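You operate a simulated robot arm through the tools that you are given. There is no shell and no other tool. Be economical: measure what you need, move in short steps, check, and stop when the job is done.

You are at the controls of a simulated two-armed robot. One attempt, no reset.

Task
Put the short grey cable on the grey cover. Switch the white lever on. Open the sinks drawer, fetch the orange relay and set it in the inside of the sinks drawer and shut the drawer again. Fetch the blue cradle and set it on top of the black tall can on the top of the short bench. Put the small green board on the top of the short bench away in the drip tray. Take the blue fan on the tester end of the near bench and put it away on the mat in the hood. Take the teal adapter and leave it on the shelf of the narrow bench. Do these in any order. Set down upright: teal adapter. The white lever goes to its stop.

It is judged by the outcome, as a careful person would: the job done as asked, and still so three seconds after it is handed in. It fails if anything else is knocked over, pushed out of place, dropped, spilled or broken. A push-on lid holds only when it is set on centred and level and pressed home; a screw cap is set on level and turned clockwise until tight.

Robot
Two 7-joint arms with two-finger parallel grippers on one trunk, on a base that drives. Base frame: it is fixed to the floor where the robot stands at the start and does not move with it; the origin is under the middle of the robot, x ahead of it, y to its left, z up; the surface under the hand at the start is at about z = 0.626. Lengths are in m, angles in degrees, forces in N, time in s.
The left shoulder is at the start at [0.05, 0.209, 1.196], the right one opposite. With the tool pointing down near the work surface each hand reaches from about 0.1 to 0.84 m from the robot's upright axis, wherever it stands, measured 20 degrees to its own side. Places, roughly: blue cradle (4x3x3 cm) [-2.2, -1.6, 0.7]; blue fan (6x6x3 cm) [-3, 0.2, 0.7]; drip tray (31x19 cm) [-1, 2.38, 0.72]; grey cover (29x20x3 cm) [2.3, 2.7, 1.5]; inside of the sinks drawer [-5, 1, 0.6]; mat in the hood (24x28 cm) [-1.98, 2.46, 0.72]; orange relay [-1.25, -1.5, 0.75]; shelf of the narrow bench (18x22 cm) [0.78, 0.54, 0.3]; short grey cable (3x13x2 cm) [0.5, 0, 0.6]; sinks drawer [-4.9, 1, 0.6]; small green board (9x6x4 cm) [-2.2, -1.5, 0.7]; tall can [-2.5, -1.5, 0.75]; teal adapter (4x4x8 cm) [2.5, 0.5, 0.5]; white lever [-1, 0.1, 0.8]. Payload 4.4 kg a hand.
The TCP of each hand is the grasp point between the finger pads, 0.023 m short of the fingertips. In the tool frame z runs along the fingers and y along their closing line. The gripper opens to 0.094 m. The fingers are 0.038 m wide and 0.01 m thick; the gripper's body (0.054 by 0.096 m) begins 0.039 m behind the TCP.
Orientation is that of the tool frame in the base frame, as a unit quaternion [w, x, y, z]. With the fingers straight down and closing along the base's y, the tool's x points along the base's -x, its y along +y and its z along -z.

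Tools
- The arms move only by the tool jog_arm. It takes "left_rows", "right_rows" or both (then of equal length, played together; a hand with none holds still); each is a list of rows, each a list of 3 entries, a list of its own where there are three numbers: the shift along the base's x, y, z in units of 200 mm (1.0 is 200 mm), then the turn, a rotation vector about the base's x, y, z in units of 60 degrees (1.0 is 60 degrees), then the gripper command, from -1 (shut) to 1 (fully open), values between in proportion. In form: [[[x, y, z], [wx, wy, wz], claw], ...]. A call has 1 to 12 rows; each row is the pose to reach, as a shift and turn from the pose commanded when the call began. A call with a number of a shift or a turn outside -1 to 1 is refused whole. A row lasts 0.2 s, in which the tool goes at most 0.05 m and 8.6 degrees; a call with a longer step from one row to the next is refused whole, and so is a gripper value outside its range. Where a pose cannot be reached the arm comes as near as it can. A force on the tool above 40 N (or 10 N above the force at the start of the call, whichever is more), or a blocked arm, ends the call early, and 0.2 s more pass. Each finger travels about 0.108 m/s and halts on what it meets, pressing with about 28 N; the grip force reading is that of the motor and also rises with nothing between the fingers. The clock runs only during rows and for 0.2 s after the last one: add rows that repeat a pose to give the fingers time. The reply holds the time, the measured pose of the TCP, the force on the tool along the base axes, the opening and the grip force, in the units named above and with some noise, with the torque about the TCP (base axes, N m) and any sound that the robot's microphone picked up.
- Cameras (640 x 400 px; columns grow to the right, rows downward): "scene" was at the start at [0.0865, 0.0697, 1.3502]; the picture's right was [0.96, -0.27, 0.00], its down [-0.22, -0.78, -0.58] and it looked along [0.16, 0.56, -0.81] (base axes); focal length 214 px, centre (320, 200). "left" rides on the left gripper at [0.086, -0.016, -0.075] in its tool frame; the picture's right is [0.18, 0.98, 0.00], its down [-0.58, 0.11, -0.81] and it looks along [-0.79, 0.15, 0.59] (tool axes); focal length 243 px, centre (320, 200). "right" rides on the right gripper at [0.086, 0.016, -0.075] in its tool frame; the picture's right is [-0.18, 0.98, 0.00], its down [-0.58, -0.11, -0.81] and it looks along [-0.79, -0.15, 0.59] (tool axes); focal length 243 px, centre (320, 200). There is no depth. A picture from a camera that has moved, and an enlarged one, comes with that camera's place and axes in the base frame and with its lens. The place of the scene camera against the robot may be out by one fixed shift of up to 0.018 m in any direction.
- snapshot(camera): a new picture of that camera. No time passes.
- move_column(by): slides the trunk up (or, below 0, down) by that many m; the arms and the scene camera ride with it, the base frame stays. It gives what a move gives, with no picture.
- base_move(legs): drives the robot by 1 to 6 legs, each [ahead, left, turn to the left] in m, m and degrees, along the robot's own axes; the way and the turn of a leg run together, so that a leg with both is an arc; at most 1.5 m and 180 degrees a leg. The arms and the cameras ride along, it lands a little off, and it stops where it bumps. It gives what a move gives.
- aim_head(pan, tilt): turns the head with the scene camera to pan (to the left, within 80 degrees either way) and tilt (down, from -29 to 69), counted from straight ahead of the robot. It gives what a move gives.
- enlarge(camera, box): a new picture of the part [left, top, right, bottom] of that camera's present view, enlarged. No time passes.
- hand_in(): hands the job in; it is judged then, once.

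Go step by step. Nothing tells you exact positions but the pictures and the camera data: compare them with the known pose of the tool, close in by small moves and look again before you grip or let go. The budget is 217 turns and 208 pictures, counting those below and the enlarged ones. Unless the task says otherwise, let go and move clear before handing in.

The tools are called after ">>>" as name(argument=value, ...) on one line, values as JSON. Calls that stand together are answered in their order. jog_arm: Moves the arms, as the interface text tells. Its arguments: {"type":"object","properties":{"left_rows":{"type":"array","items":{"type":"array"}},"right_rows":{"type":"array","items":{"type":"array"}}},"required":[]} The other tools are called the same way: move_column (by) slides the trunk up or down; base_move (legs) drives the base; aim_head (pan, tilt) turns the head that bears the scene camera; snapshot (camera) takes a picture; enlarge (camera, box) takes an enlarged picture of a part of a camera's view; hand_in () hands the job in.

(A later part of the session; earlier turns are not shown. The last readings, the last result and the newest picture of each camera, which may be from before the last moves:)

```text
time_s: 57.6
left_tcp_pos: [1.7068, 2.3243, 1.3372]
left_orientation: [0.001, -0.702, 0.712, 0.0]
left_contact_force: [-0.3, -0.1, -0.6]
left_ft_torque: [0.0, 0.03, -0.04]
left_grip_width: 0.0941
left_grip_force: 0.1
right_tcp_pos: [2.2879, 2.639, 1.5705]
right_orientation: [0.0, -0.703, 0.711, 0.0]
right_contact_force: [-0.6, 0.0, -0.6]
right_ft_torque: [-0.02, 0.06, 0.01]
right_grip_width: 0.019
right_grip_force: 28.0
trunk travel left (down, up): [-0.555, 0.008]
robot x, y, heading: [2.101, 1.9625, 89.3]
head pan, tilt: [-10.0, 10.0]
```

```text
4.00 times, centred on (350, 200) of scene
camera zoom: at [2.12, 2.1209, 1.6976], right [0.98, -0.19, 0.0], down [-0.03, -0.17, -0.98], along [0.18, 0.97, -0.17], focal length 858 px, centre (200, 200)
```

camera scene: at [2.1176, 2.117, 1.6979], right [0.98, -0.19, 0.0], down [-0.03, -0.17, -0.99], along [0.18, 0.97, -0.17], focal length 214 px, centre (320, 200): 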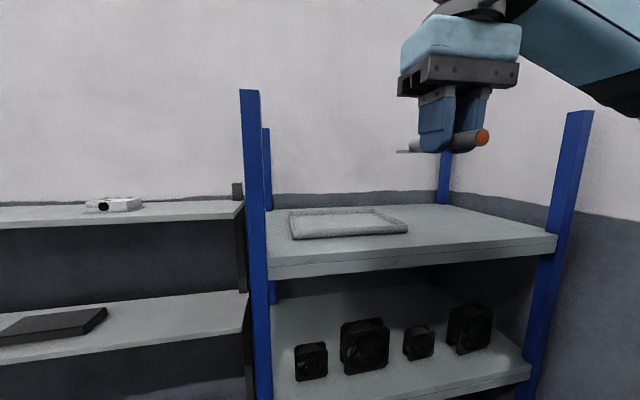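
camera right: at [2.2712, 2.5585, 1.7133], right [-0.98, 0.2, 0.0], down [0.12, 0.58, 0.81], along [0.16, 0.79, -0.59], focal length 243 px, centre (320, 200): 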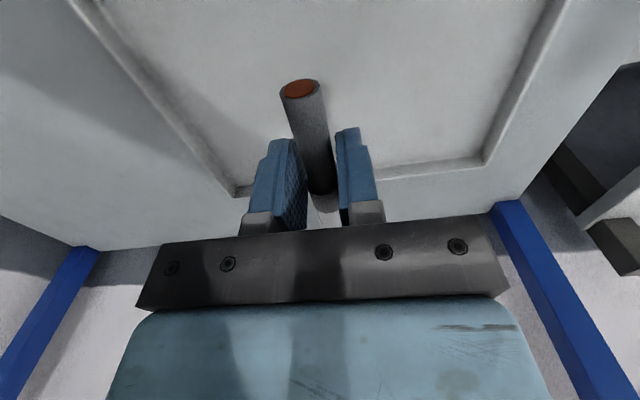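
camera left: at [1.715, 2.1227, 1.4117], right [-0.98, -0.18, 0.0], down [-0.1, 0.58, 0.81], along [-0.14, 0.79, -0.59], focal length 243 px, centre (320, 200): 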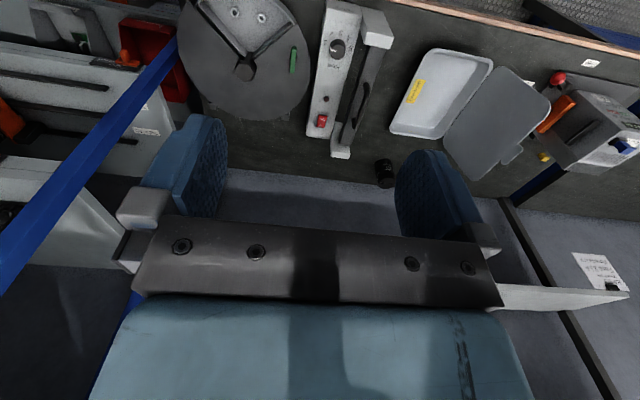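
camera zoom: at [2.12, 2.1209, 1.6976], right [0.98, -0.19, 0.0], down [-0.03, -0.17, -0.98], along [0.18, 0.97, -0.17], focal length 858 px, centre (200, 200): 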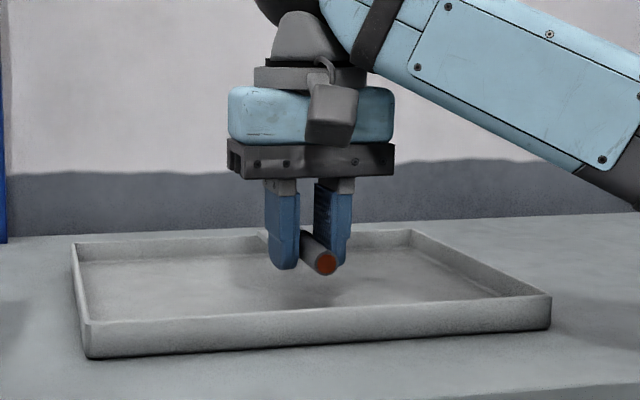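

Still a couple of centimetres above the floor of the cover. I go down gently.

>>> jog_arm(right_rows=[[[0, 0, -0.03], [0, 0, 0], -1], [[0, 0, -0.05], [0, 0, 0], -1], [[0, 0, -0.07], [0, 0, 0], -1]])

>>> enlarge(camera="scene", box=[270, 150, 430, 250])

```text
time_s: 58.4
left_tcp_pos: [1.707, 2.3244, 1.3375]
left_orientation: [0.0, -0.703, 0.711, 0.0]
left_contact_force: [0.1, -0.1, -0.4]
left_ft_torque: [-0.03, -0.01, 0.01]
left_grip_width: 0.0938
left_grip_force: 0.0
right_tcp_pos: [2.286, 2.6384, 1.5581]
right_orientation: [0.0, -0.703, 0.712, -0.001]
right_contact_force: [0.0, -0.3, -1.2]
right_ft_torque: [0.0, 0.0, -0.01]
right_grip_width: 0.0192
right_grip_force: 28.7
trunk travel left (down, up): [-0.555, 0.008]
robot x, y, heading: [2.1033, 1.9604, 89.3]
head pan, tilt: [-10.0, 10.0]
```

```text
4.00 times, centred on (350, 200) of scene
camera zoom: at [2.1191, 2.12, 1.6977], right [0.98, -0.19, 0.0], down [-0.03, -0.17, -0.98], along [0.18, 0.97, -0.17], focal length 858 px, centre (200, 200)
```

zoom: 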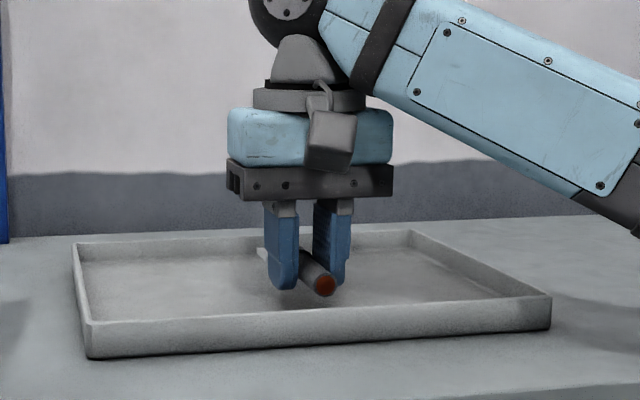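

>>> jog_arm(right_rows=[[[0, 0, -0.02], [0, 0, 0], -1], [[0, 0, -0.04], [0, 0, 0], -1], [[0, 0, -0.06], [0, 0, 0], -1], [[0, 0, -0.08], [0, 0, 0], -1]])

>>> enlarge(camera="scene", box=[270, 150, 430, 250])

```text
time_s: 59.6
left_tcp_pos: [1.7057, 2.3231, 1.3376]
left_orientation: [0.001, -0.703, 0.711, 0.0]
left_contact_force: [-0.5, -0.2, -0.1]
left_ft_torque: [0.0, -0.03, 0.02]
left_grip_width: 0.0942
left_grip_force: 0.0
right_tcp_pos: [2.2865, 2.6382, 1.5487]
right_orientation: [0.002, -0.702, 0.712, 0.004]
right_contact_force: [-0.2, 0.9, 9.4]
right_ft_torque: [-0.19, -0.08, -0.07]
right_grip_width: 0.0192
right_grip_force: 28.3
trunk travel left (down, up): [-0.555, 0.008]
robot x, y, heading: [2.101, 1.9644, 89.2]
head pan, tilt: [-10.0, 10.0]
stopped in row 4 (right hand): the force on the tool passed its limit at 46 N (the readings are from after the stop); the commanded pose is now the measured one
```

```text
4.00 times, centred on (350, 200) of scene
camera zoom: at [2.1183, 2.1185, 1.6975], right [0.98, -0.19, 0.0], down [-0.03, -0.17, -0.98], along [0.18, 0.97, -0.17], focal length 858 px, centre (200, 200)
```

zoom: 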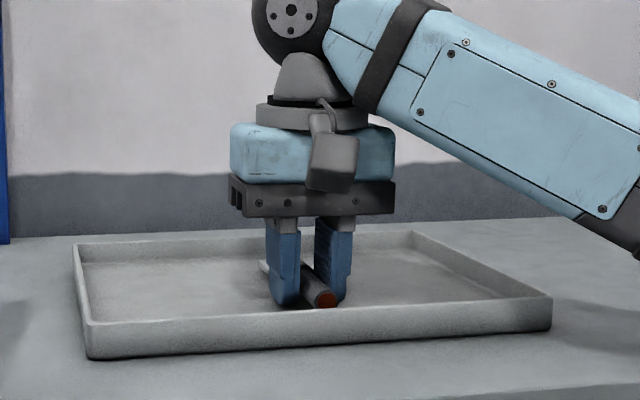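

Touching the floor of the cover. I open partly, wait, and rise straight up.

>>> jog_arm(right_rows=[[[0, 0, 0.01], [0, 0, 0], -0.3], [[0, 0, 0.01], [0, 0, 0], 0], [[0, 0, 0.01], [0, 0, 0], 0], [[0, 0, 0.12], [0, 0, 0], 0], [[0, 0, 0.35], [0, 0, 0], 0], [[0, 0, 0.59], [0, 0, 0], 0]])

>>> enlarge(camera="scene", box=[270, 150, 430, 250])

```text
time_s: 61.0
left_tcp_pos: [1.7058, 2.3223, 1.3376]
left_orientation: [0.001, -0.702, 0.712, 0.0]
left_contact_force: [0.6, 0.0, 0.1]
left_ft_torque: [0.04, -0.04, 0.0]
left_grip_width: 0.0941
left_grip_force: 0.1
right_tcp_pos: [2.2865, 2.6351, 1.6657]
right_orientation: [0.003, -0.702, 0.712, 0.003]
right_contact_force: [-0.8, 0.1, -0.5]
right_ft_torque: [0.04, -0.02, -0.01]
right_grip_width: 0.0472
right_grip_force: 0.1
trunk travel left (down, up): [-0.555, 0.008]
robot x, y, heading: [2.0978, 1.9588, 89.3]
head pan, tilt: [-10.0, 10.0]
```

```text
4.00 times, centred on (350, 200) of scene
camera zoom: at [2.1175, 2.1178, 1.6978], right [0.98, -0.19, 0.0], down [-0.03, -0.17, -0.99], along [0.18, 0.97, -0.17], focal length 858 px, centre (200, 200)
```

zoom: 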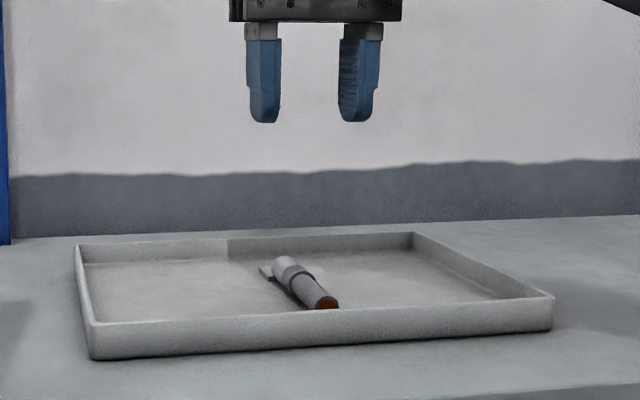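

The cable lies inside the cover. I withdraw the hand, back out, lower the trunk and turn toward the small table.

>>> jog_arm(right_rows=[[[0, -0.05, 0.2], [0, 0, 0], 0], [[0, -0.28, 0.2], [0, 0, 0], 0], [[0, -0.52, 0.2], [0, 0, 0], 0], [[0, -0.76, 0.2], [0, 0, 0], 0], [[0, -1, 0.2], [0, 0, 0], 0]])

>>> base_move(legs=[[-0.6, 0, 0]])

>>> jog_arm(right_rows=[[[0, 0, -0.24], [0, 0, 0], 0], [[0, 0, -0.48], [0, 0, 0], 0], [[0, 0, -0.72], [0, 0, 0], 0], [[0, 0, -0.96], [0, 0, 0], 0]])

>>> base_move(legs=[[0, 0.1, -150]])

>>> move_column(by=-0.45)

>>> aim_head(pan=20, tilt=35)

>>> snapshot(camera="scene")

```text
time_s: 62.2
left_tcp_pos: [1.7073, 2.3216, 1.338]
left_orientation: [0.0, -0.703, 0.712, 0.001]
left_contact_force: [0.0, 0.4, 0.0]
left_ft_torque: [0.03, 0.02, -0.03]
left_grip_width: 0.0938
left_grip_force: 0.0
right_tcp_pos: [2.2876, 2.4338, 1.706]
right_orientation: [0.001, -0.703, 0.712, 0.004]
right_contact_force: [0.0, -0.9, -0.2]
right_ft_torque: [0.0, 0.03, 0.01]
right_grip_width: 0.0471
right_grip_force: 0.1
trunk travel left (down, up): [-0.555, 0.008]
robot x, y, heading: [2.1029, 1.9612, 89.3]
head pan, tilt: [-10.0, 10.0]
```

```text
time_s: 65.5
left_tcp_pos: [1.6995, 1.7286, 1.3379]
left_orientation: [-0.001, -0.703, 0.711, 0.0]
left_contact_force: [-0.6, -0.2, 0.0]
left_ft_torque: [0.04, -0.01, 0.02]
left_grip_width: 0.0938
left_grip_force: 0.1
right_tcp_pos: [2.2797, 1.8438, 1.7047]
right_orientation: [0.001, -0.702, 0.712, 0.004]
right_contact_force: [-0.7, -0.2, 0.2]
right_ft_torque: [-0.04, 0.0, -0.03]
right_grip_width: 0.047
right_grip_force: 0.1
trunk travel left (down, up): [-0.555, 0.008]
robot x, y, heading: [2.0931, 1.366, 89.8]
head pan, tilt: [-10.0, 10.0]
```

```text
time_s: 66.5
left_tcp_pos: [1.7001, 1.7292, 1.3378]
left_orientation: [0.0, -0.703, 0.711, 0.0]
left_contact_force: [-0.1, -0.5, 0.2]
left_ft_torque: [-0.02, 0.04, -0.03]
left_grip_width: 0.0939
left_grip_force: 0.0
right_tcp_pos: [2.2799, 1.8436, 1.5124]
right_orientation: [0.0, -0.702, 0.712, 0.005]
right_contact_force: [-0.7, 0.4, 0.5]
right_ft_torque: [0.01, 0.01, -0.03]
right_grip_width: 0.0471
right_grip_force: 0.0
trunk travel left (down, up): [-0.555, 0.008]
robot x, y, heading: [2.0922, 1.3651, 89.0]
head pan, tilt: [-10.0, 10.0]
```

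```text
time_s: 73.1
left_tcp_pos: [2.5984, 1.3203, 1.3384]
left_orientation: [0.0, 0.506, 0.863, 0.0]
left_contact_force: [-0.5, -0.4, 0.1]
left_ft_torque: [-0.02, -0.04, 0.02]
left_grip_width: 0.0937
left_grip_force: 0.1
right_tcp_pos: [2.1518, 0.9344, 1.513]
right_orientation: [0.003, 0.507, 0.862, 0.0]
right_contact_force: [0.2, -0.4, 1.0]
right_ft_torque: [0.02, 0.02, -0.01]
right_grip_width: 0.0467
right_grip_force: 0.2
trunk travel left (down, up): [-0.555, 0.008]
robot x, y, heading: [2.0738, 1.4392, -60.9]
head pan, tilt: [-10.0, 10.0]
cut short: leg 1
```

```text
refused: -0.45 is not a number from -0.4 to 0.4
```

```text
time_s: 74.1
left_tcp_pos: [2.5987, 1.3218, 1.3382]
left_orientation: [0.001, 0.506, 0.863, 0.0]
left_contact_force: [-0.8, -0.7, 0.2]
left_ft_torque: [0.0, -0.06, 0.0]
left_grip_width: 0.0942
left_grip_force: 0.0
right_tcp_pos: [2.1536, 0.9336, 1.5145]
right_orientation: [0.004, 0.507, 0.862, 0.0]
right_contact_force: [0.9, 0.3, 0.5]
right_ft_torque: [0.0, 0.03, -0.01]
right_grip_width: 0.0471
right_grip_force: 0.1
trunk travel left (down, up): [-0.555, 0.008]
robot x, y, heading: [2.0768, 1.4363, -60.6]
head pan, tilt: [20.0, 35.0]
```

```text
169 pictures are left
camera scene: at [2.1754, 1.3207, 1.6576], right [-0.65, -0.76, 0.0], down [-0.43, 0.37, -0.82], along [0.62, -0.54, -0.57], focal length 214 px, centre (320, 200)
```

scene: 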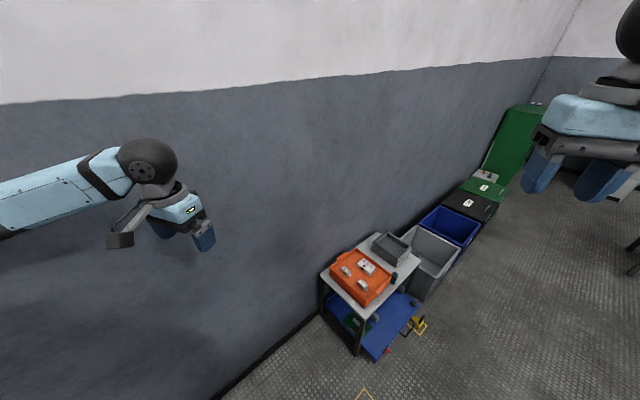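

I move to about (1.85, 0.85) heading −10° so that the right hand can reach the adapter from the front, then lower the trunk.

>>> base_move(legs=[[0.4, -0.486, 0], [0, 0, 50]])

>>> move_column(by=-0.4)

>>> aim_head(pan=-25, tilt=35)

>>> snapshot(camera="scene")

>>> snapshot(camera="right")

```text
time_s: 81.1
left_tcp_pos: [2.273, 1.1811, 1.338]
left_orientation: [0.0, 0.096, 0.995, -0.001]
left_contact_force: [1.4, 0.2, -0.2]
left_ft_torque: [0.03, -0.04, -0.01]
left_grip_width: 0.0939
left_grip_force: 0.1
right_tcp_pos: [2.2805, 0.5887, 1.5136]
right_orientation: [0.004, 0.096, 0.995, 0.001]
right_contact_force: [-0.5, 0.2, -0.1]
right_ft_torque: [0.03, 0.01, -0.01]
right_grip_width: 0.0471
right_grip_force: 0.1
trunk travel left (down, up): [-0.555, 0.008]
robot x, y, heading: [1.8469, 0.8571, -11.1]
head pan, tilt: [20.0, 35.0]
```

```text
time_s: 84.9
left_tcp_pos: [2.2744, 1.1806, 0.9378]
left_orientation: [0.0, 0.096, 0.995, 0.0]
left_contact_force: [0.0, 0.1, -0.2]
left_ft_torque: [0.02, 0.0, 0.01]
left_grip_width: 0.0941
left_grip_force: 0.1
right_tcp_pos: [2.2806, 0.5889, 1.1132]
right_orientation: [0.004, 0.096, 0.995, 0.001]
right_contact_force: [-0.4, -0.4, 0.0]
right_ft_torque: [0.01, -0.02, 0.03]
right_grip_width: 0.0469
right_grip_force: 0.0
trunk travel left (down, up): [-0.155, 0.408]
robot x, y, heading: [1.8485, 0.8547, -11.2]
head pan, tilt: [20.0, 35.0]
```

```text
time_s: 86.0
left_tcp_pos: [2.2752, 1.1804, 0.937]
left_orientation: [0.0, 0.096, 0.995, 0.0]
left_contact_force: [-0.6, -0.5, -0.6]
left_ft_torque: [-0.01, 0.0, 0.01]
left_grip_width: 0.094
left_grip_force: 0.0
right_tcp_pos: [2.281, 0.5898, 1.1144]
right_orientation: [0.003, 0.097, 0.995, 0.001]
right_contact_force: [0.1, 0.0, -0.5]
right_ft_torque: [0.01, 0.02, 0.0]
right_grip_width: 0.047
right_grip_force: 0.1
trunk travel left (down, up): [-0.155, 0.408]
robot x, y, heading: [1.8472, 0.859, -10.8]
head pan, tilt: [-25.0, 35.0]
```

```text
168 pictures are left
camera scene: at [1.9838, 0.7918, 1.2575], right [-0.59, -0.81, 0.0], down [-0.46, 0.34, -0.82], along [0.66, -0.48, -0.57], focal length 214 px, centre (320, 200)
```

scene: 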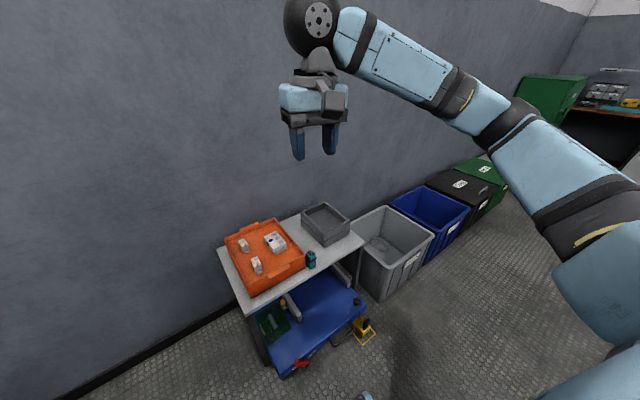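

```text
167 pictures are left
camera right: at [2.1978, 0.6214, 1.188], right [0.37, 0.93, 0.0], down [0.54, -0.22, 0.81], along [0.75, -0.3, -0.59], focal length 243 px, centre (320, 200)
```

right: 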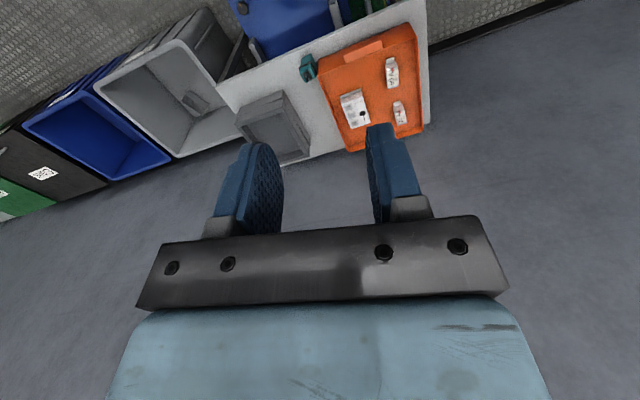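

>>> enlarge(camera="scene", box=[260, 200, 370, 290])

>>> enlarge(camera="right", box=[220, 0, 440, 140])

```text
4.44 times, centred on (315, 245) of scene
camera zoom: at [1.9838, 0.7918, 1.2575], right [-0.59, -0.81, 0.0], down [-0.46, 0.34, -0.82], along [0.66, -0.48, -0.57], focal length 953 px, centre (342, 0)
```

zoom: 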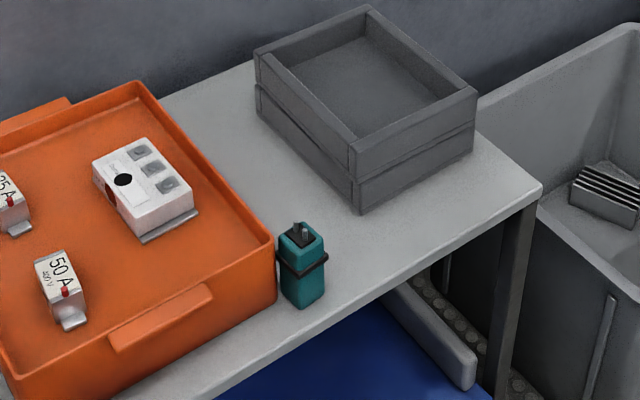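

```text
2.86 times, centred on (330, 70) of right
camera zoom: at [2.1978, 0.6214, 1.188], right [0.37, 0.93, 0.0], down [0.54, -0.22, 0.81], along [0.75, -0.3, -0.59], focal length 693 px, centre (291, 571)
```

zoom: 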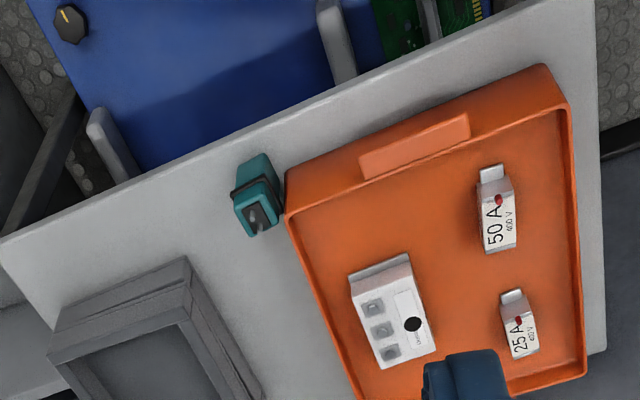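

The adapter stands close to the orange box, so the first grip must have the fingers front and back. I yaw the right hand so that it closes along world x and bring it above.

>>> jog_arm(right_rows=[[[0, 0, 0], [0, 0, 0.14], 0.2], [[0.1, 0, 0], [0, 0, 0.28], 0.2], [[0.2, 0, 0], [0, 0, 0.42], 0.2], [[0.3, -0.1, 0], [0, 0, 0.56], 0.2], [[0.4, -0.2, 0], [0, 0, 0.7], 0.2], [[0.5, -0.3, 0], [0, 0, 0.84], 0.2], [[0.6, -0.4, 0], [0, 0, 0.98], 0.2], [[0.75, -0.45, 0], [0, 0, 1], 0.2], [[0.84, -0.45, -0.2], [0, 0, 1], 0.2]])

>>> jog_arm(right_rows=[[[0, 0, 0], [0, 0, 0.14], 0.2], [[0, 0, -0.2], [0, 0, 0.28], 0.2], [[0, 0, -0.4], [0, 0, 0.42], 0.2], [[0, 0, -0.6], [0, 0, 0.56], 0.2], [[0, 0, -0.8], [0, 0, 0.683], 0.2], [[0, 0, -1], [0, 0, 0.683], 0.2]])

>>> snapshot(camera="right")

>>> snapshot(camera="scene")

```text
time_s: 88.0
left_tcp_pos: [2.2735, 1.1793, 0.9359]
left_orientation: [-0.001, 0.096, 0.995, 0.0]
left_contact_force: [0.2, -0.3, -0.3]
left_ft_torque: [0.02, 0.01, -0.01]
left_grip_width: 0.094
left_grip_force: 0.0
right_tcp_pos: [2.4504, 0.498, 1.0717]
right_orientation: [0.002, -0.414, 0.91, 0.005]
right_contact_force: [0.3, -0.1, 0.8]
right_ft_torque: [0.04, -0.02, 0.0]
right_grip_width: 0.0563
right_grip_force: 0.1
trunk travel left (down, up): [-0.155, 0.408]
robot x, y, heading: [1.8475, 0.8568, -11.1]
head pan, tilt: [-25.0, 35.0]
```

```text
time_s: 89.4
left_tcp_pos: [2.2727, 1.1794, 0.9386]
left_orientation: [0.0, 0.096, 0.995, -0.001]
left_contact_force: [-0.7, -0.2, -0.3]
left_ft_torque: [-0.01, -0.04, -0.03]
left_grip_width: 0.0939
left_grip_force: 0.0
right_tcp_pos: [2.4489, 0.4981, 0.8726]
right_orientation: [0.002, -0.707, 0.707, 0.004]
right_contact_force: [-0.3, 0.6, -0.3]
right_ft_torque: [-0.01, 0.01, 0.03]
right_grip_width: 0.0566
right_grip_force: 0.0
trunk travel left (down, up): [-0.155, 0.408]
robot x, y, heading: [1.8447, 0.859, -11.0]
head pan, tilt: [-25.0, 35.0]
```

```text
164 pictures are left
camera right: at [2.4319, 0.4114, 0.9477], right [-0.98, 0.19, 0.01], down [0.11, 0.57, 0.81], along [0.15, 0.8, -0.59], focal length 243 px, centre (320, 200)
```

right: 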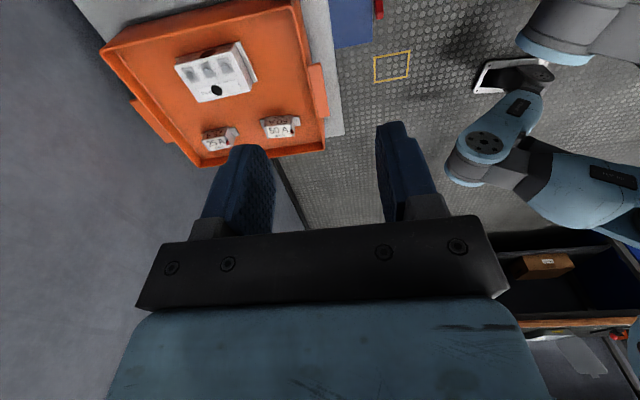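

```text
163 pictures are left
camera scene: at [1.984, 0.7914, 1.2575], right [-0.59, -0.81, 0.0], down [-0.46, 0.34, -0.82], along [0.66, -0.48, -0.57], focal length 214 px, centre (320, 200)
```

scene: 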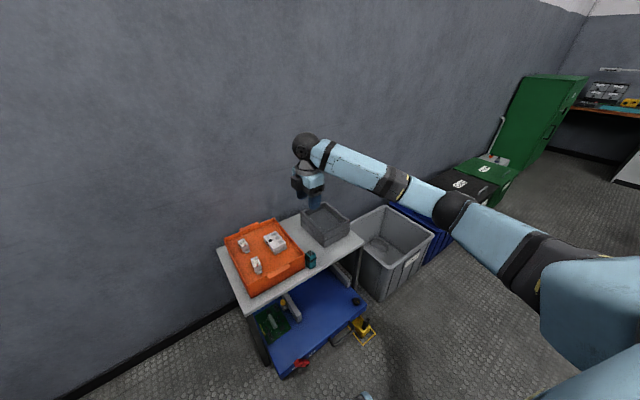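

>>> jog_arm(right_rows=[[[0, 0, -0.2], [0, 0, 0], 0.3], [[0, 0, -0.4], [0, 0, 0], 0.3], [[0, 0, -0.6], [0, 0, 0], 0.3], [[0, 0, -0.8], [0, 0, 0], 0.3]])

>>> enlarge(camera="scene", box=[260, 200, 370, 290])

>>> snapshot(camera="left")

>>> snapshot(camera="right")

```text
time_s: 90.4
left_tcp_pos: [2.2744, 1.1801, 0.9374]
left_orientation: [0.0, 0.096, 0.995, 0.0]
left_contact_force: [-0.4, 1.6, -0.3]
left_ft_torque: [0.01, -0.02, -0.05]
left_grip_width: 0.0941
left_grip_force: 0.1
right_tcp_pos: [2.4494, 0.5001, 0.7143]
right_orientation: [0.002, -0.706, 0.708, 0.004]
right_contact_force: [-0.3, -0.8, 0.6]
right_ft_torque: [0.0, -0.01, -0.01]
right_grip_width: 0.061
right_grip_force: 0.1
trunk travel left (down, up): [-0.155, 0.408]
robot x, y, heading: [1.848, 0.8601, -11.0]
head pan, tilt: [-25.0, 35.0]
```

```text
4.44 times, centred on (315, 245) of scene
camera zoom: at [1.984, 0.7915, 1.2575], right [-0.59, -0.81, 0.0], down [-0.46, 0.34, -0.82], along [0.66, -0.48, -0.57], focal length 953 px, centre (342, 0)
```

zoom: 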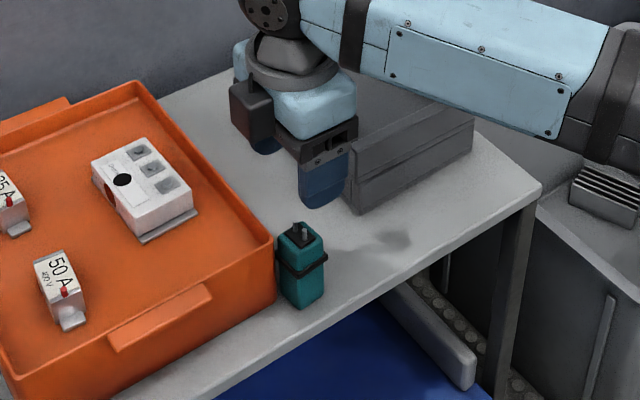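

```text
161 pictures are left
camera left: at [2.1858, 1.1817, 1.0117], right [0.01, 1.0, 0.0], down [0.59, 0.0, 0.81], along [0.81, -0.01, -0.59], focal length 243 px, centre (320, 200)
```

left: 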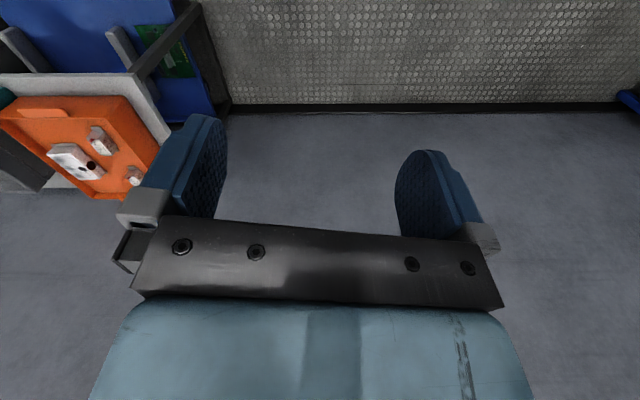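

```text
160 pictures are left
camera right: at [2.4321, 0.4119, 0.7892], right [-0.98, 0.19, 0.0], down [0.11, 0.58, 0.81], along [0.15, 0.8, -0.59], focal length 243 px, centre (320, 200)
```

right: 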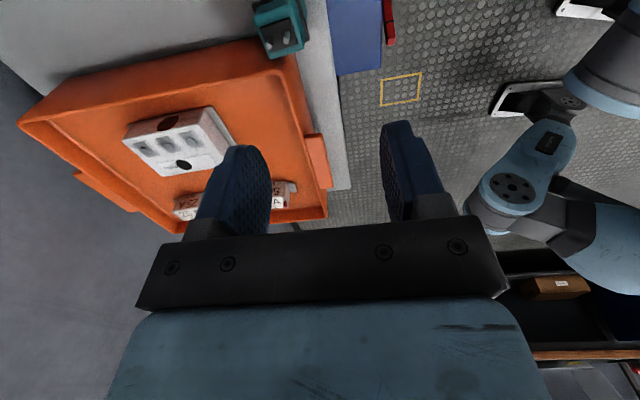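

>>> jog_arm(right_rows=[[[0.05, -0.06, 0], [0, 0, 0], 0.5], [[0.1, -0.11, -0.1], [0, 0, 0], 0.5], [[0.1, -0.11, -0.25], [0, 0, 0], 0.5], [[0.1, -0.11, -0.35], [0, 0, 0], 0.5]])

>>> enlarge(camera="scene", box=[260, 200, 370, 290])

>>> snapshot(camera="right")

```text
time_s: 91.4
left_tcp_pos: [2.2732, 1.1799, 0.9378]
left_orientation: [0.0, 0.096, 0.995, 0.001]
left_contact_force: [-0.7, -0.4, -0.4]
left_ft_torque: [-0.01, 0.0, 0.03]
left_grip_width: 0.0938
left_grip_force: 0.0
right_tcp_pos: [2.4709, 0.478, 0.6421]
right_orientation: [0.001, -0.706, 0.708, 0.004]
right_contact_force: [-1.0, 0.0, -0.7]
right_ft_torque: [0.0, 0.03, 0.0]
right_grip_width: 0.0705
right_grip_force: 0.0
trunk travel left (down, up): [-0.155, 0.408]
robot x, y, heading: [1.8433, 0.8559, -10.9]
head pan, tilt: [-25.0, 35.0]
```

```text
4.44 times, centred on (315, 245) of scene
camera zoom: at [1.9838, 0.7917, 1.2576], right [-0.59, -0.81, 0.0], down [-0.46, 0.34, -0.82], along [0.66, -0.48, -0.57], focal length 953 px, centre (342, 0)
```

zoom: 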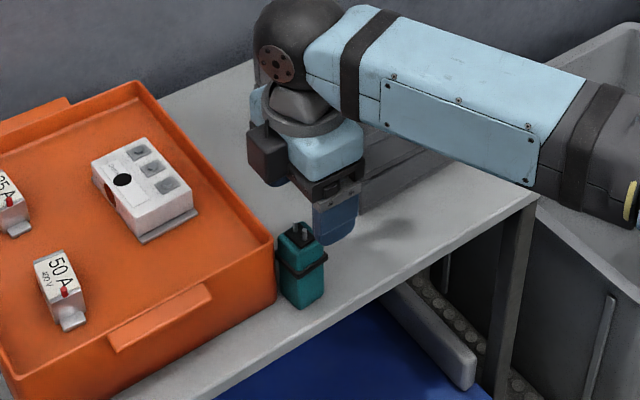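

```text
158 pictures are left
camera right: at [2.4521, 0.3897, 0.7176], right [-0.98, 0.19, 0.0], down [0.11, 0.57, 0.81], along [0.15, 0.8, -0.59], focal length 243 px, centre (320, 200)
```

right: 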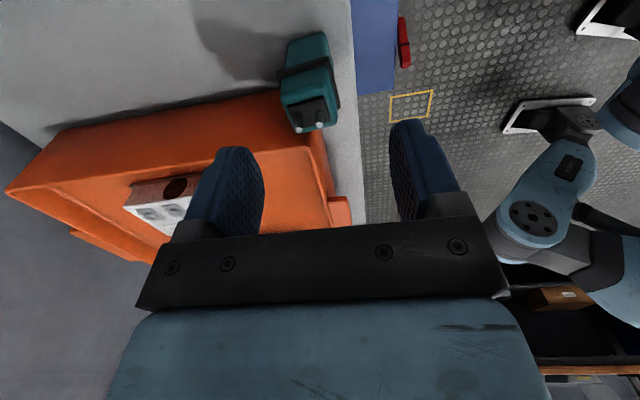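

The adapter top is lower than thought: about (2.48, 0.49, 0.55). I correct and go down a little.

>>> jog_arm(right_rows=[[[0.045, 0.05, -0.1], [0, 0, 0], 0.5], [[0.045, 0.05, -0.23], [0, 0, 0], 0.5]])

>>> enlarge(camera="scene", box=[260, 200, 370, 290])

>>> snapshot(camera="right")

```text
time_s: 92.0
left_tcp_pos: [2.2704, 1.1806, 0.9406]
left_orientation: [0.001, 0.096, 0.995, -0.002]
left_contact_force: [1.0, -0.2, 1.2]
left_ft_torque: [0.03, -0.01, 0.02]
left_grip_width: 0.094
left_grip_force: 0.0
right_tcp_pos: [2.4801, 0.4867, 0.6078]
right_orientation: [0.006, -0.706, 0.708, -0.001]
right_contact_force: [-6.0, -6.6, 42.3]
right_ft_torque: [0.61, -1.43, -0.04]
right_grip_width: 0.0685
right_grip_force: 0.1
trunk travel left (down, up): [-0.155, 0.408]
robot x, y, heading: [1.8468, 0.8582, -11.3]
head pan, tilt: [-25.0, 35.0]
```

```text
4.44 times, centred on (315, 245) of scene
camera zoom: at [1.9784, 0.7937, 1.2594], right [-0.59, -0.81, 0.0], down [-0.46, 0.34, -0.82], along [0.67, -0.48, -0.57], focal length 953 px, centre (342, 0)
```

zoom: 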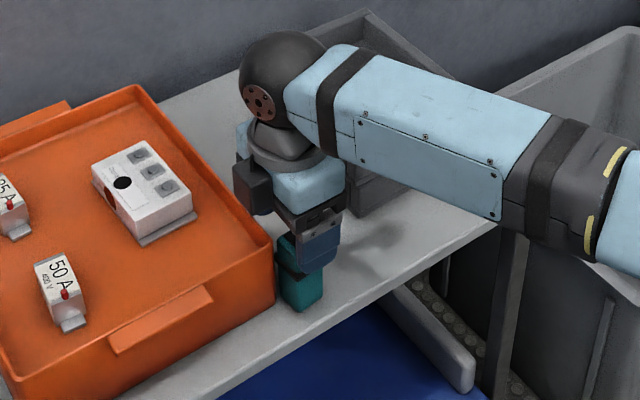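

```text
156 pictures are left
camera right: at [2.4607, 0.3996, 0.6818], right [-0.98, 0.19, -0.01], down [0.1, 0.58, 0.81], along [0.16, 0.8, -0.58], focal length 243 px, centre (320, 200)
```

right: 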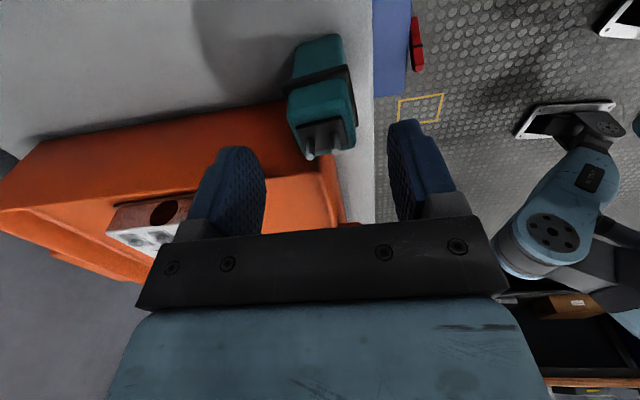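

The tool met something with 42 N. I lift right away and look again.

>>> jog_arm(right_rows=[[[0, 0, 0.1], [0, 0, 0], 0.5], [[0, 0, 0.25], [0, 0, 0], 0.5]])

>>> snapshot(camera="right")

>>> enlarge(camera="scene", box=[220, 180, 380, 310])

```text
time_s: 92.6
left_tcp_pos: [2.2736, 1.1809, 0.9373]
left_orientation: [0.0, 0.096, 0.995, 0.0]
left_contact_force: [0.2, 0.8, 0.4]
left_ft_torque: [0.03, 0.01, -0.01]
left_grip_width: 0.0941
left_grip_force: 0.0
right_tcp_pos: [2.4781, 0.4883, 0.6472]
right_orientation: [0.001, -0.707, 0.708, 0.003]
right_contact_force: [0.0, 0.1, 0.4]
right_ft_torque: [0.02, -0.02, 0.0]
right_grip_width: 0.0705
right_grip_force: 0.0
trunk travel left (down, up): [-0.155, 0.408]
robot x, y, heading: [1.8479, 0.8608, -11.1]
head pan, tilt: [-25.0, 35.0]
```

```text
155 pictures are left
camera right: at [2.4606, 0.4008, 0.7209], right [-0.98, 0.19, 0.01], down [0.11, 0.58, 0.81], along [0.15, 0.8, -0.59], focal length 243 px, centre (320, 200)
```

right: 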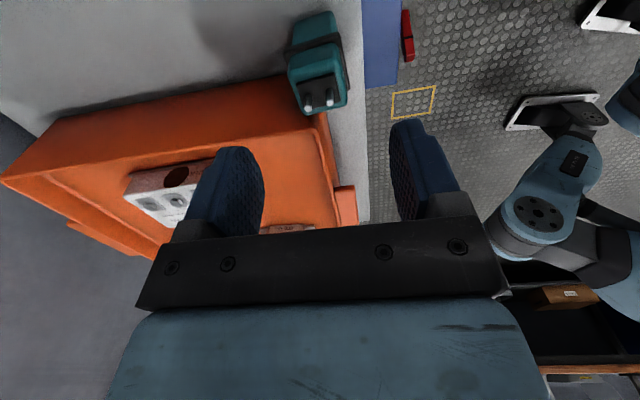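

```text
3.08 times, centred on (300, 245) of scene
camera zoom: at [1.9836, 0.792, 1.2573], right [-0.59, -0.81, 0.0], down [-0.46, 0.34, -0.82], along [0.66, -0.48, -0.57], focal length 660 px, centre (382, 62)
```

zoom: 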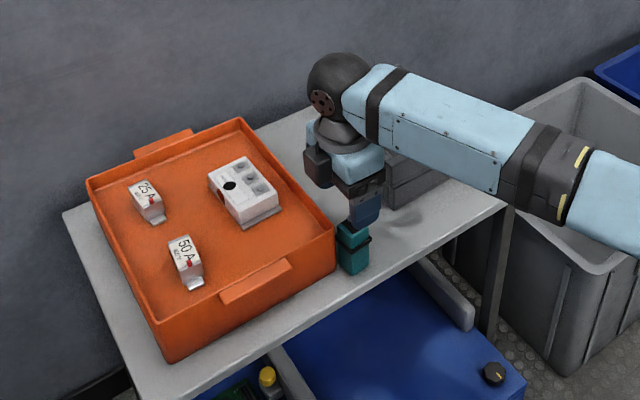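

The back finger had touched the orange box's rim, whose wall is at y≈0.50 with its top at z≈0.585. The adapter is at (2.475, 0.475); I shift to y 0.470 and descend.

>>> jog_arm(right_rows=[[[-0.01, -0.09, 0], [0, 0, 0], 0.5], [[-0.01, -0.09, -0.15], [0, 0, 0], 0.5]])

>>> snapshot(camera="right")

>>> enlarge(camera="scene", box=[260, 200, 370, 290])

```text
time_s: 93.2
left_tcp_pos: [2.2743, 1.1806, 0.9381]
left_orientation: [0.0, 0.096, 0.995, 0.0]
left_contact_force: [0.0, 0.4, 0.2]
left_ft_torque: [0.0, 0.0, -0.02]
left_grip_width: 0.0938
left_grip_force: 0.0
right_tcp_pos: [2.475, 0.4698, 0.617]
right_orientation: [0.001, -0.706, 0.708, 0.003]
right_contact_force: [-0.1, -0.2, 0.3]
right_ft_torque: [0.02, 0.01, 0.01]
right_grip_width: 0.0706
right_grip_force: 0.0
trunk travel left (down, up): [-0.155, 0.408]
robot x, y, heading: [1.8471, 0.8569, -11.0]
head pan, tilt: [-25.0, 35.0]
```

```text
153 pictures are left
camera right: at [2.4586, 0.3821, 0.6914], right [-0.98, 0.19, 0.0], down [0.11, 0.58, 0.81], along [0.15, 0.8, -0.59], focal length 243 px, centre (320, 200)
```

right: 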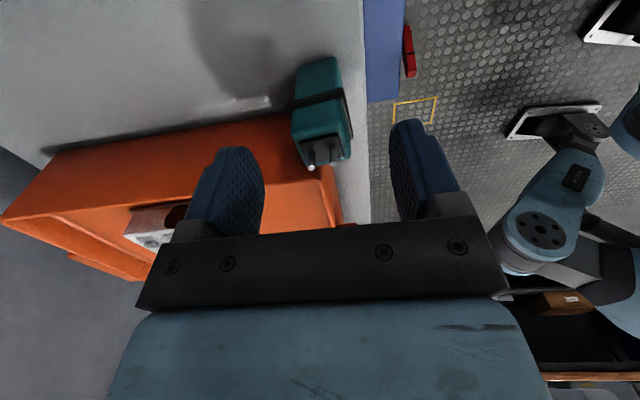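

```text
4.44 times, centred on (315, 245) of scene
camera zoom: at [1.984, 0.7918, 1.2575], right [-0.59, -0.81, 0.0], down [-0.46, 0.34, -0.82], along [0.66, -0.48, -0.57], focal length 953 px, centre (342, 0)
```

zoom: 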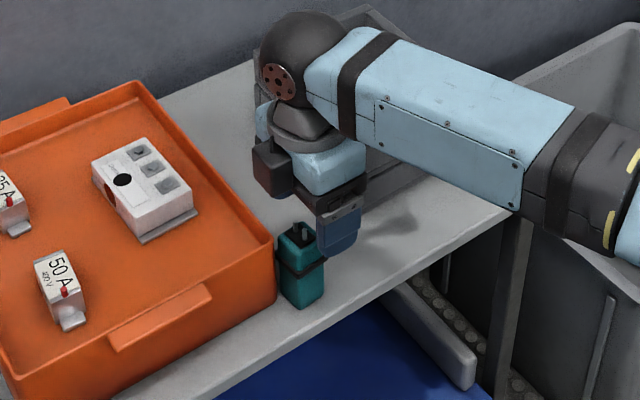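

The contact torque confirms the rim at y≈0.50, z≈0.585, and the adapter near (2.475, 0.478) with its top near 0.585. I descend to 0.567 at y 0.468 and close.

>>> jog_arm(right_rows=[[[0, -0.01, -0.08], [0, 0, 0], 0.5], [[0, -0.01, -0.17], [0, 0, 0], 0.5], [[0, -0.01, -0.25], [0, 0, 0], 0.5]])

>>> snapshot(camera="right")

>>> enlarge(camera="scene", box=[260, 200, 370, 290])

```text
time_s: 94.0
left_tcp_pos: [2.2744, 1.1815, 0.9383]
left_orientation: [0.0, 0.095, 0.995, -0.001]
left_contact_force: [0.8, -0.3, -0.7]
left_ft_torque: [0.0, 0.01, -0.01]
left_grip_width: 0.0939
left_grip_force: 0.0
right_tcp_pos: [2.4763, 0.4662, 0.5662]
right_orientation: [0.002, -0.706, 0.709, 0.004]
right_contact_force: [-0.4, 0.4, -0.8]
right_ft_torque: [-0.01, 0.01, 0.02]
right_grip_width: 0.0706
right_grip_force: 0.0
trunk travel left (down, up): [-0.155, 0.408]
robot x, y, heading: [1.8479, 0.858, -10.9]
head pan, tilt: [-25.0, 35.0]
```

```text
151 pictures are left
camera right: at [2.4589, 0.38, 0.6411], right [-0.98, 0.19, 0.01], down [0.11, 0.57, 0.81], along [0.15, 0.8, -0.59], focal length 243 px, centre (320, 200)
```

right: 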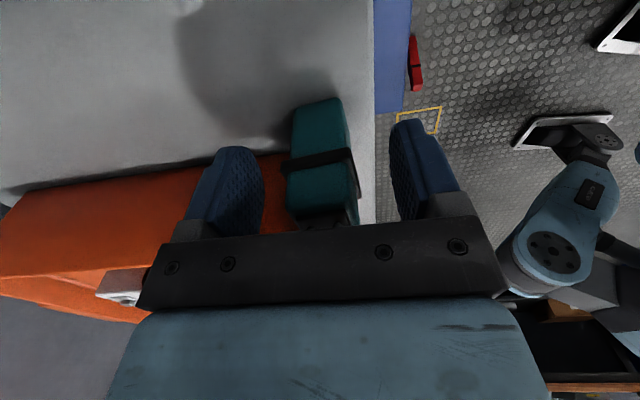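

```text
4.44 times, centred on (315, 245) of scene
camera zoom: at [1.9838, 0.7917, 1.2575], right [-0.59, -0.81, 0.0], down [-0.46, 0.34, -0.82], along [0.66, -0.48, -0.57], focal length 953 px, centre (342, 0)
```

zoom: 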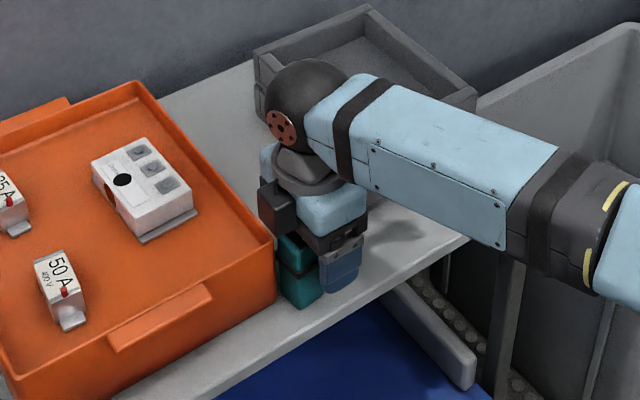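

The fingers straddle the adapter front and back. I close and lift.

>>> jog_arm(right_rows=[[[0, 0, 0], [0, 0, 0], -0.2], [[0, 0, 0], [0, 0, 0], -1], [[0, 0, 0], [0, 0, 0], -1], [[0, 0, 0], [0, 0, 0], -1]])

>>> snapshot(camera="right")

```text
time_s: 95.0
left_tcp_pos: [2.2745, 1.1807, 0.9374]
left_orientation: [0.0, 0.096, 0.995, 0.001]
left_contact_force: [-0.7, -0.2, 0.4]
left_ft_torque: [-0.02, -0.05, -0.01]
left_grip_width: 0.0938
left_grip_force: 0.1
right_tcp_pos: [2.476, 0.4681, 0.5669]
right_orientation: [0.002, -0.706, 0.708, 0.004]
right_contact_force: [0.6, 1.2, 0.6]
right_ft_torque: [0.02, -0.08, -0.02]
right_grip_width: 0.0363
right_grip_force: 27.6
trunk travel left (down, up): [-0.155, 0.408]
robot x, y, heading: [1.8487, 0.8538, -11.1]
head pan, tilt: [-25.0, 35.0]
```

```text
149 pictures are left
camera right: at [2.459, 0.3801, 0.6416], right [-0.98, 0.19, 0.0], down [0.11, 0.57, 0.81], along [0.15, 0.8, -0.59], focal length 243 px, centre (320, 200)
```

right: 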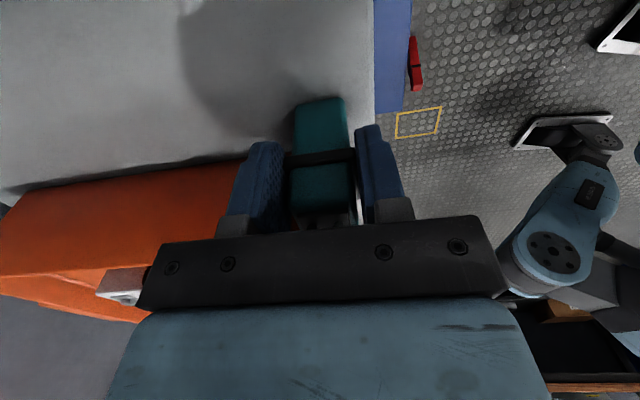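

Gripped at 36 mm. I lift slightly, shift it 9 cm to the right on the same table, and set it down to regrip from the front.

>>> jog_arm(right_rows=[[[0, 0, 0.1], [0, 0, 0], -1], [[0, 0, 0.15], [0, 0, 0], -1], [[0, -0.2, 0.15], [0, 0, 0], -1], [[0, -0.4, 0.15], [0, 0, 0], -1], [[0, -0.4, 0.08], [0, 0, 0], -1], [[0, -0.4, 0.02], [0, 0, 0], -1]])

>>> enlarge(camera="scene", box=[260, 200, 370, 290])

>>> snapshot(camera="right")

```text
time_s: 96.4
left_tcp_pos: [2.2733, 1.1796, 0.9371]
left_orientation: [0.0, 0.096, 0.995, 0.001]
left_contact_force: [-0.7, 0.1, -0.6]
left_ft_torque: [-0.01, 0.01, -0.01]
left_grip_width: 0.0942
left_grip_force: 0.1
right_tcp_pos: [2.4754, 0.3877, 0.5709]
right_orientation: [0.002, -0.706, 0.708, 0.004]
right_contact_force: [0.1, -0.4, -0.5]
right_ft_torque: [0.0, 0.01, -0.02]
right_grip_width: 0.0363
right_grip_force: 27.6
trunk travel left (down, up): [-0.155, 0.408]
robot x, y, heading: [1.8445, 0.8578, -10.8]
head pan, tilt: [-25.0, 35.0]
```

```text
4.44 times, centred on (315, 245) of scene
camera zoom: at [1.9839, 0.7916, 1.2575], right [-0.59, -0.81, 0.0], down [-0.46, 0.34, -0.82], along [0.66, -0.48, -0.57], focal length 953 px, centre (342, 0)
```

zoom: 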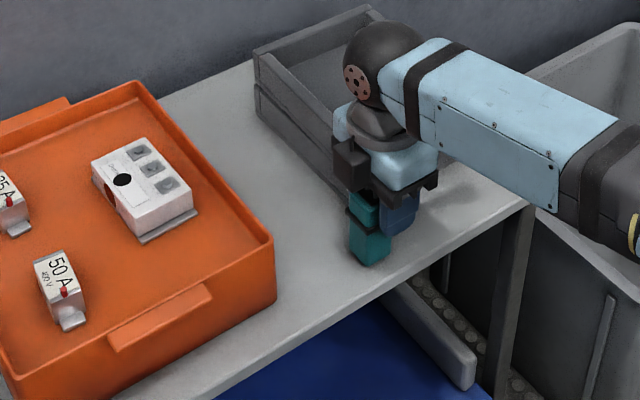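

```text
147 pictures are left
camera right: at [2.4589, 0.3, 0.6457], right [-0.98, 0.19, 0.0], down [0.11, 0.57, 0.81], along [0.15, 0.8, -0.59], focal length 243 px, centre (320, 200)
```

right: 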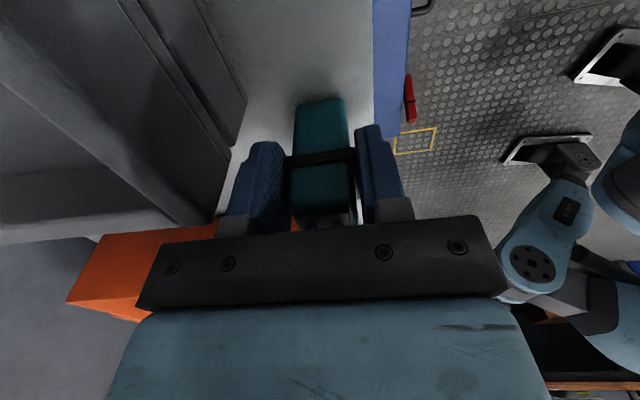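

>>> jog_arm(right_rows=[[[-0.02, 0, -0.02], [0, 0, 0], -1], [[-0.02, 0, -0.04], [0, 0, 0], -1], [[-0.02, 0, -0.06], [0, 0, 0], -1]])

```text
time_s: 97.2
left_tcp_pos: [2.2715, 1.1814, 0.9381]
left_orientation: [0.002, 0.096, 0.995, -0.001]
left_contact_force: [-0.2, 0.7, 0.4]
left_ft_torque: [-0.02, 0.03, 0.0]
left_grip_width: 0.0939
left_grip_force: 0.0
right_tcp_pos: [2.4728, 0.388, 0.5648]
right_orientation: [0.003, -0.707, 0.708, 0.001]
right_contact_force: [-6.2, -1.2, 27.6]
right_ft_torque: [0.21, 0.16, 0.05]
right_grip_width: 0.0361
right_grip_force: 28.1
trunk travel left (down, up): [-0.155, 0.408]
robot x, y, heading: [1.8427, 0.857, -10.7]
head pan, tilt: [-25.0, 35.0]
```

It stands on the table. I open a little, rise, and look.

>>> jog_arm(right_rows=[[[0, 0, 0.01], [0, 0, 0], -0.1], [[0, 0, 0.01], [0, 0, 0], 0.1], [[0, 0, 0.01], [0, 0, 0], 0.1], [[0, 0, 0.2], [0, 0, 0], 0.1], [[0, 0, 0.44], [0, 0, 0], 0.1], [[0, 0, 0.68], [0, 0, 0], 0.1]])

>>> snapshot(camera="right")

>>> enlarge(camera="scene", box=[260, 200, 370, 290])

```text
time_s: 98.6
left_tcp_pos: [2.2733, 1.1816, 0.9375]
left_orientation: [-0.001, 0.096, 0.995, 0.001]
left_contact_force: [-0.1, 0.4, -0.4]
left_ft_torque: [-0.02, 0.03, 0.02]
left_grip_width: 0.0943
left_grip_force: 0.1
right_tcp_pos: [2.4712, 0.3872, 0.6952]
right_orientation: [0.002, -0.706, 0.708, 0.005]
right_contact_force: [-0.6, 0.1, -0.2]
right_ft_torque: [0.0, -0.01, 0.01]
right_grip_width: 0.0518
right_grip_force: 0.0
trunk travel left (down, up): [-0.155, 0.408]
robot x, y, heading: [1.8482, 0.8598, -10.9]
head pan, tilt: [-25.0, 35.0]
```

```text
146 pictures are left
camera right: at [2.4547, 0.2999, 0.7705], right [-0.98, 0.19, 0.01], down [0.11, 0.58, 0.81], along [0.15, 0.8, -0.59], focal length 243 px, centre (320, 200)
```

right: 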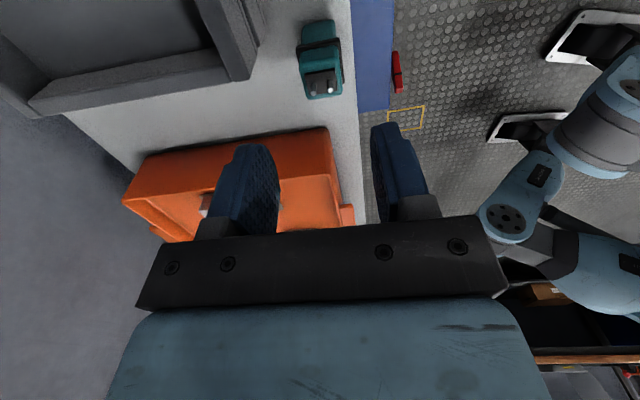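

```text
4.44 times, centred on (315, 245) of scene
camera zoom: at [1.9834, 0.7921, 1.2575], right [-0.59, -0.81, 0.0], down [-0.46, 0.34, -0.82], along [0.66, -0.48, -0.57], focal length 953 px, centre (342, 0)
```

zoom: 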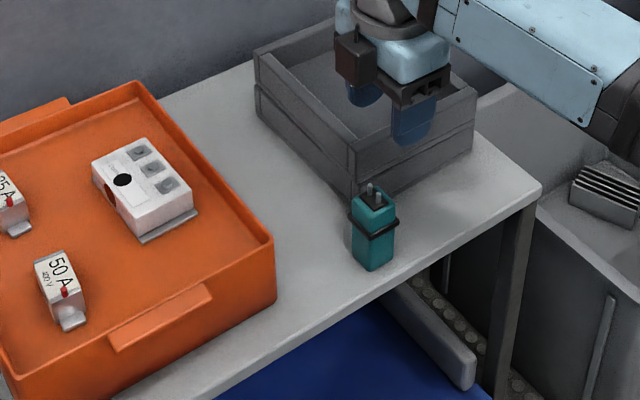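

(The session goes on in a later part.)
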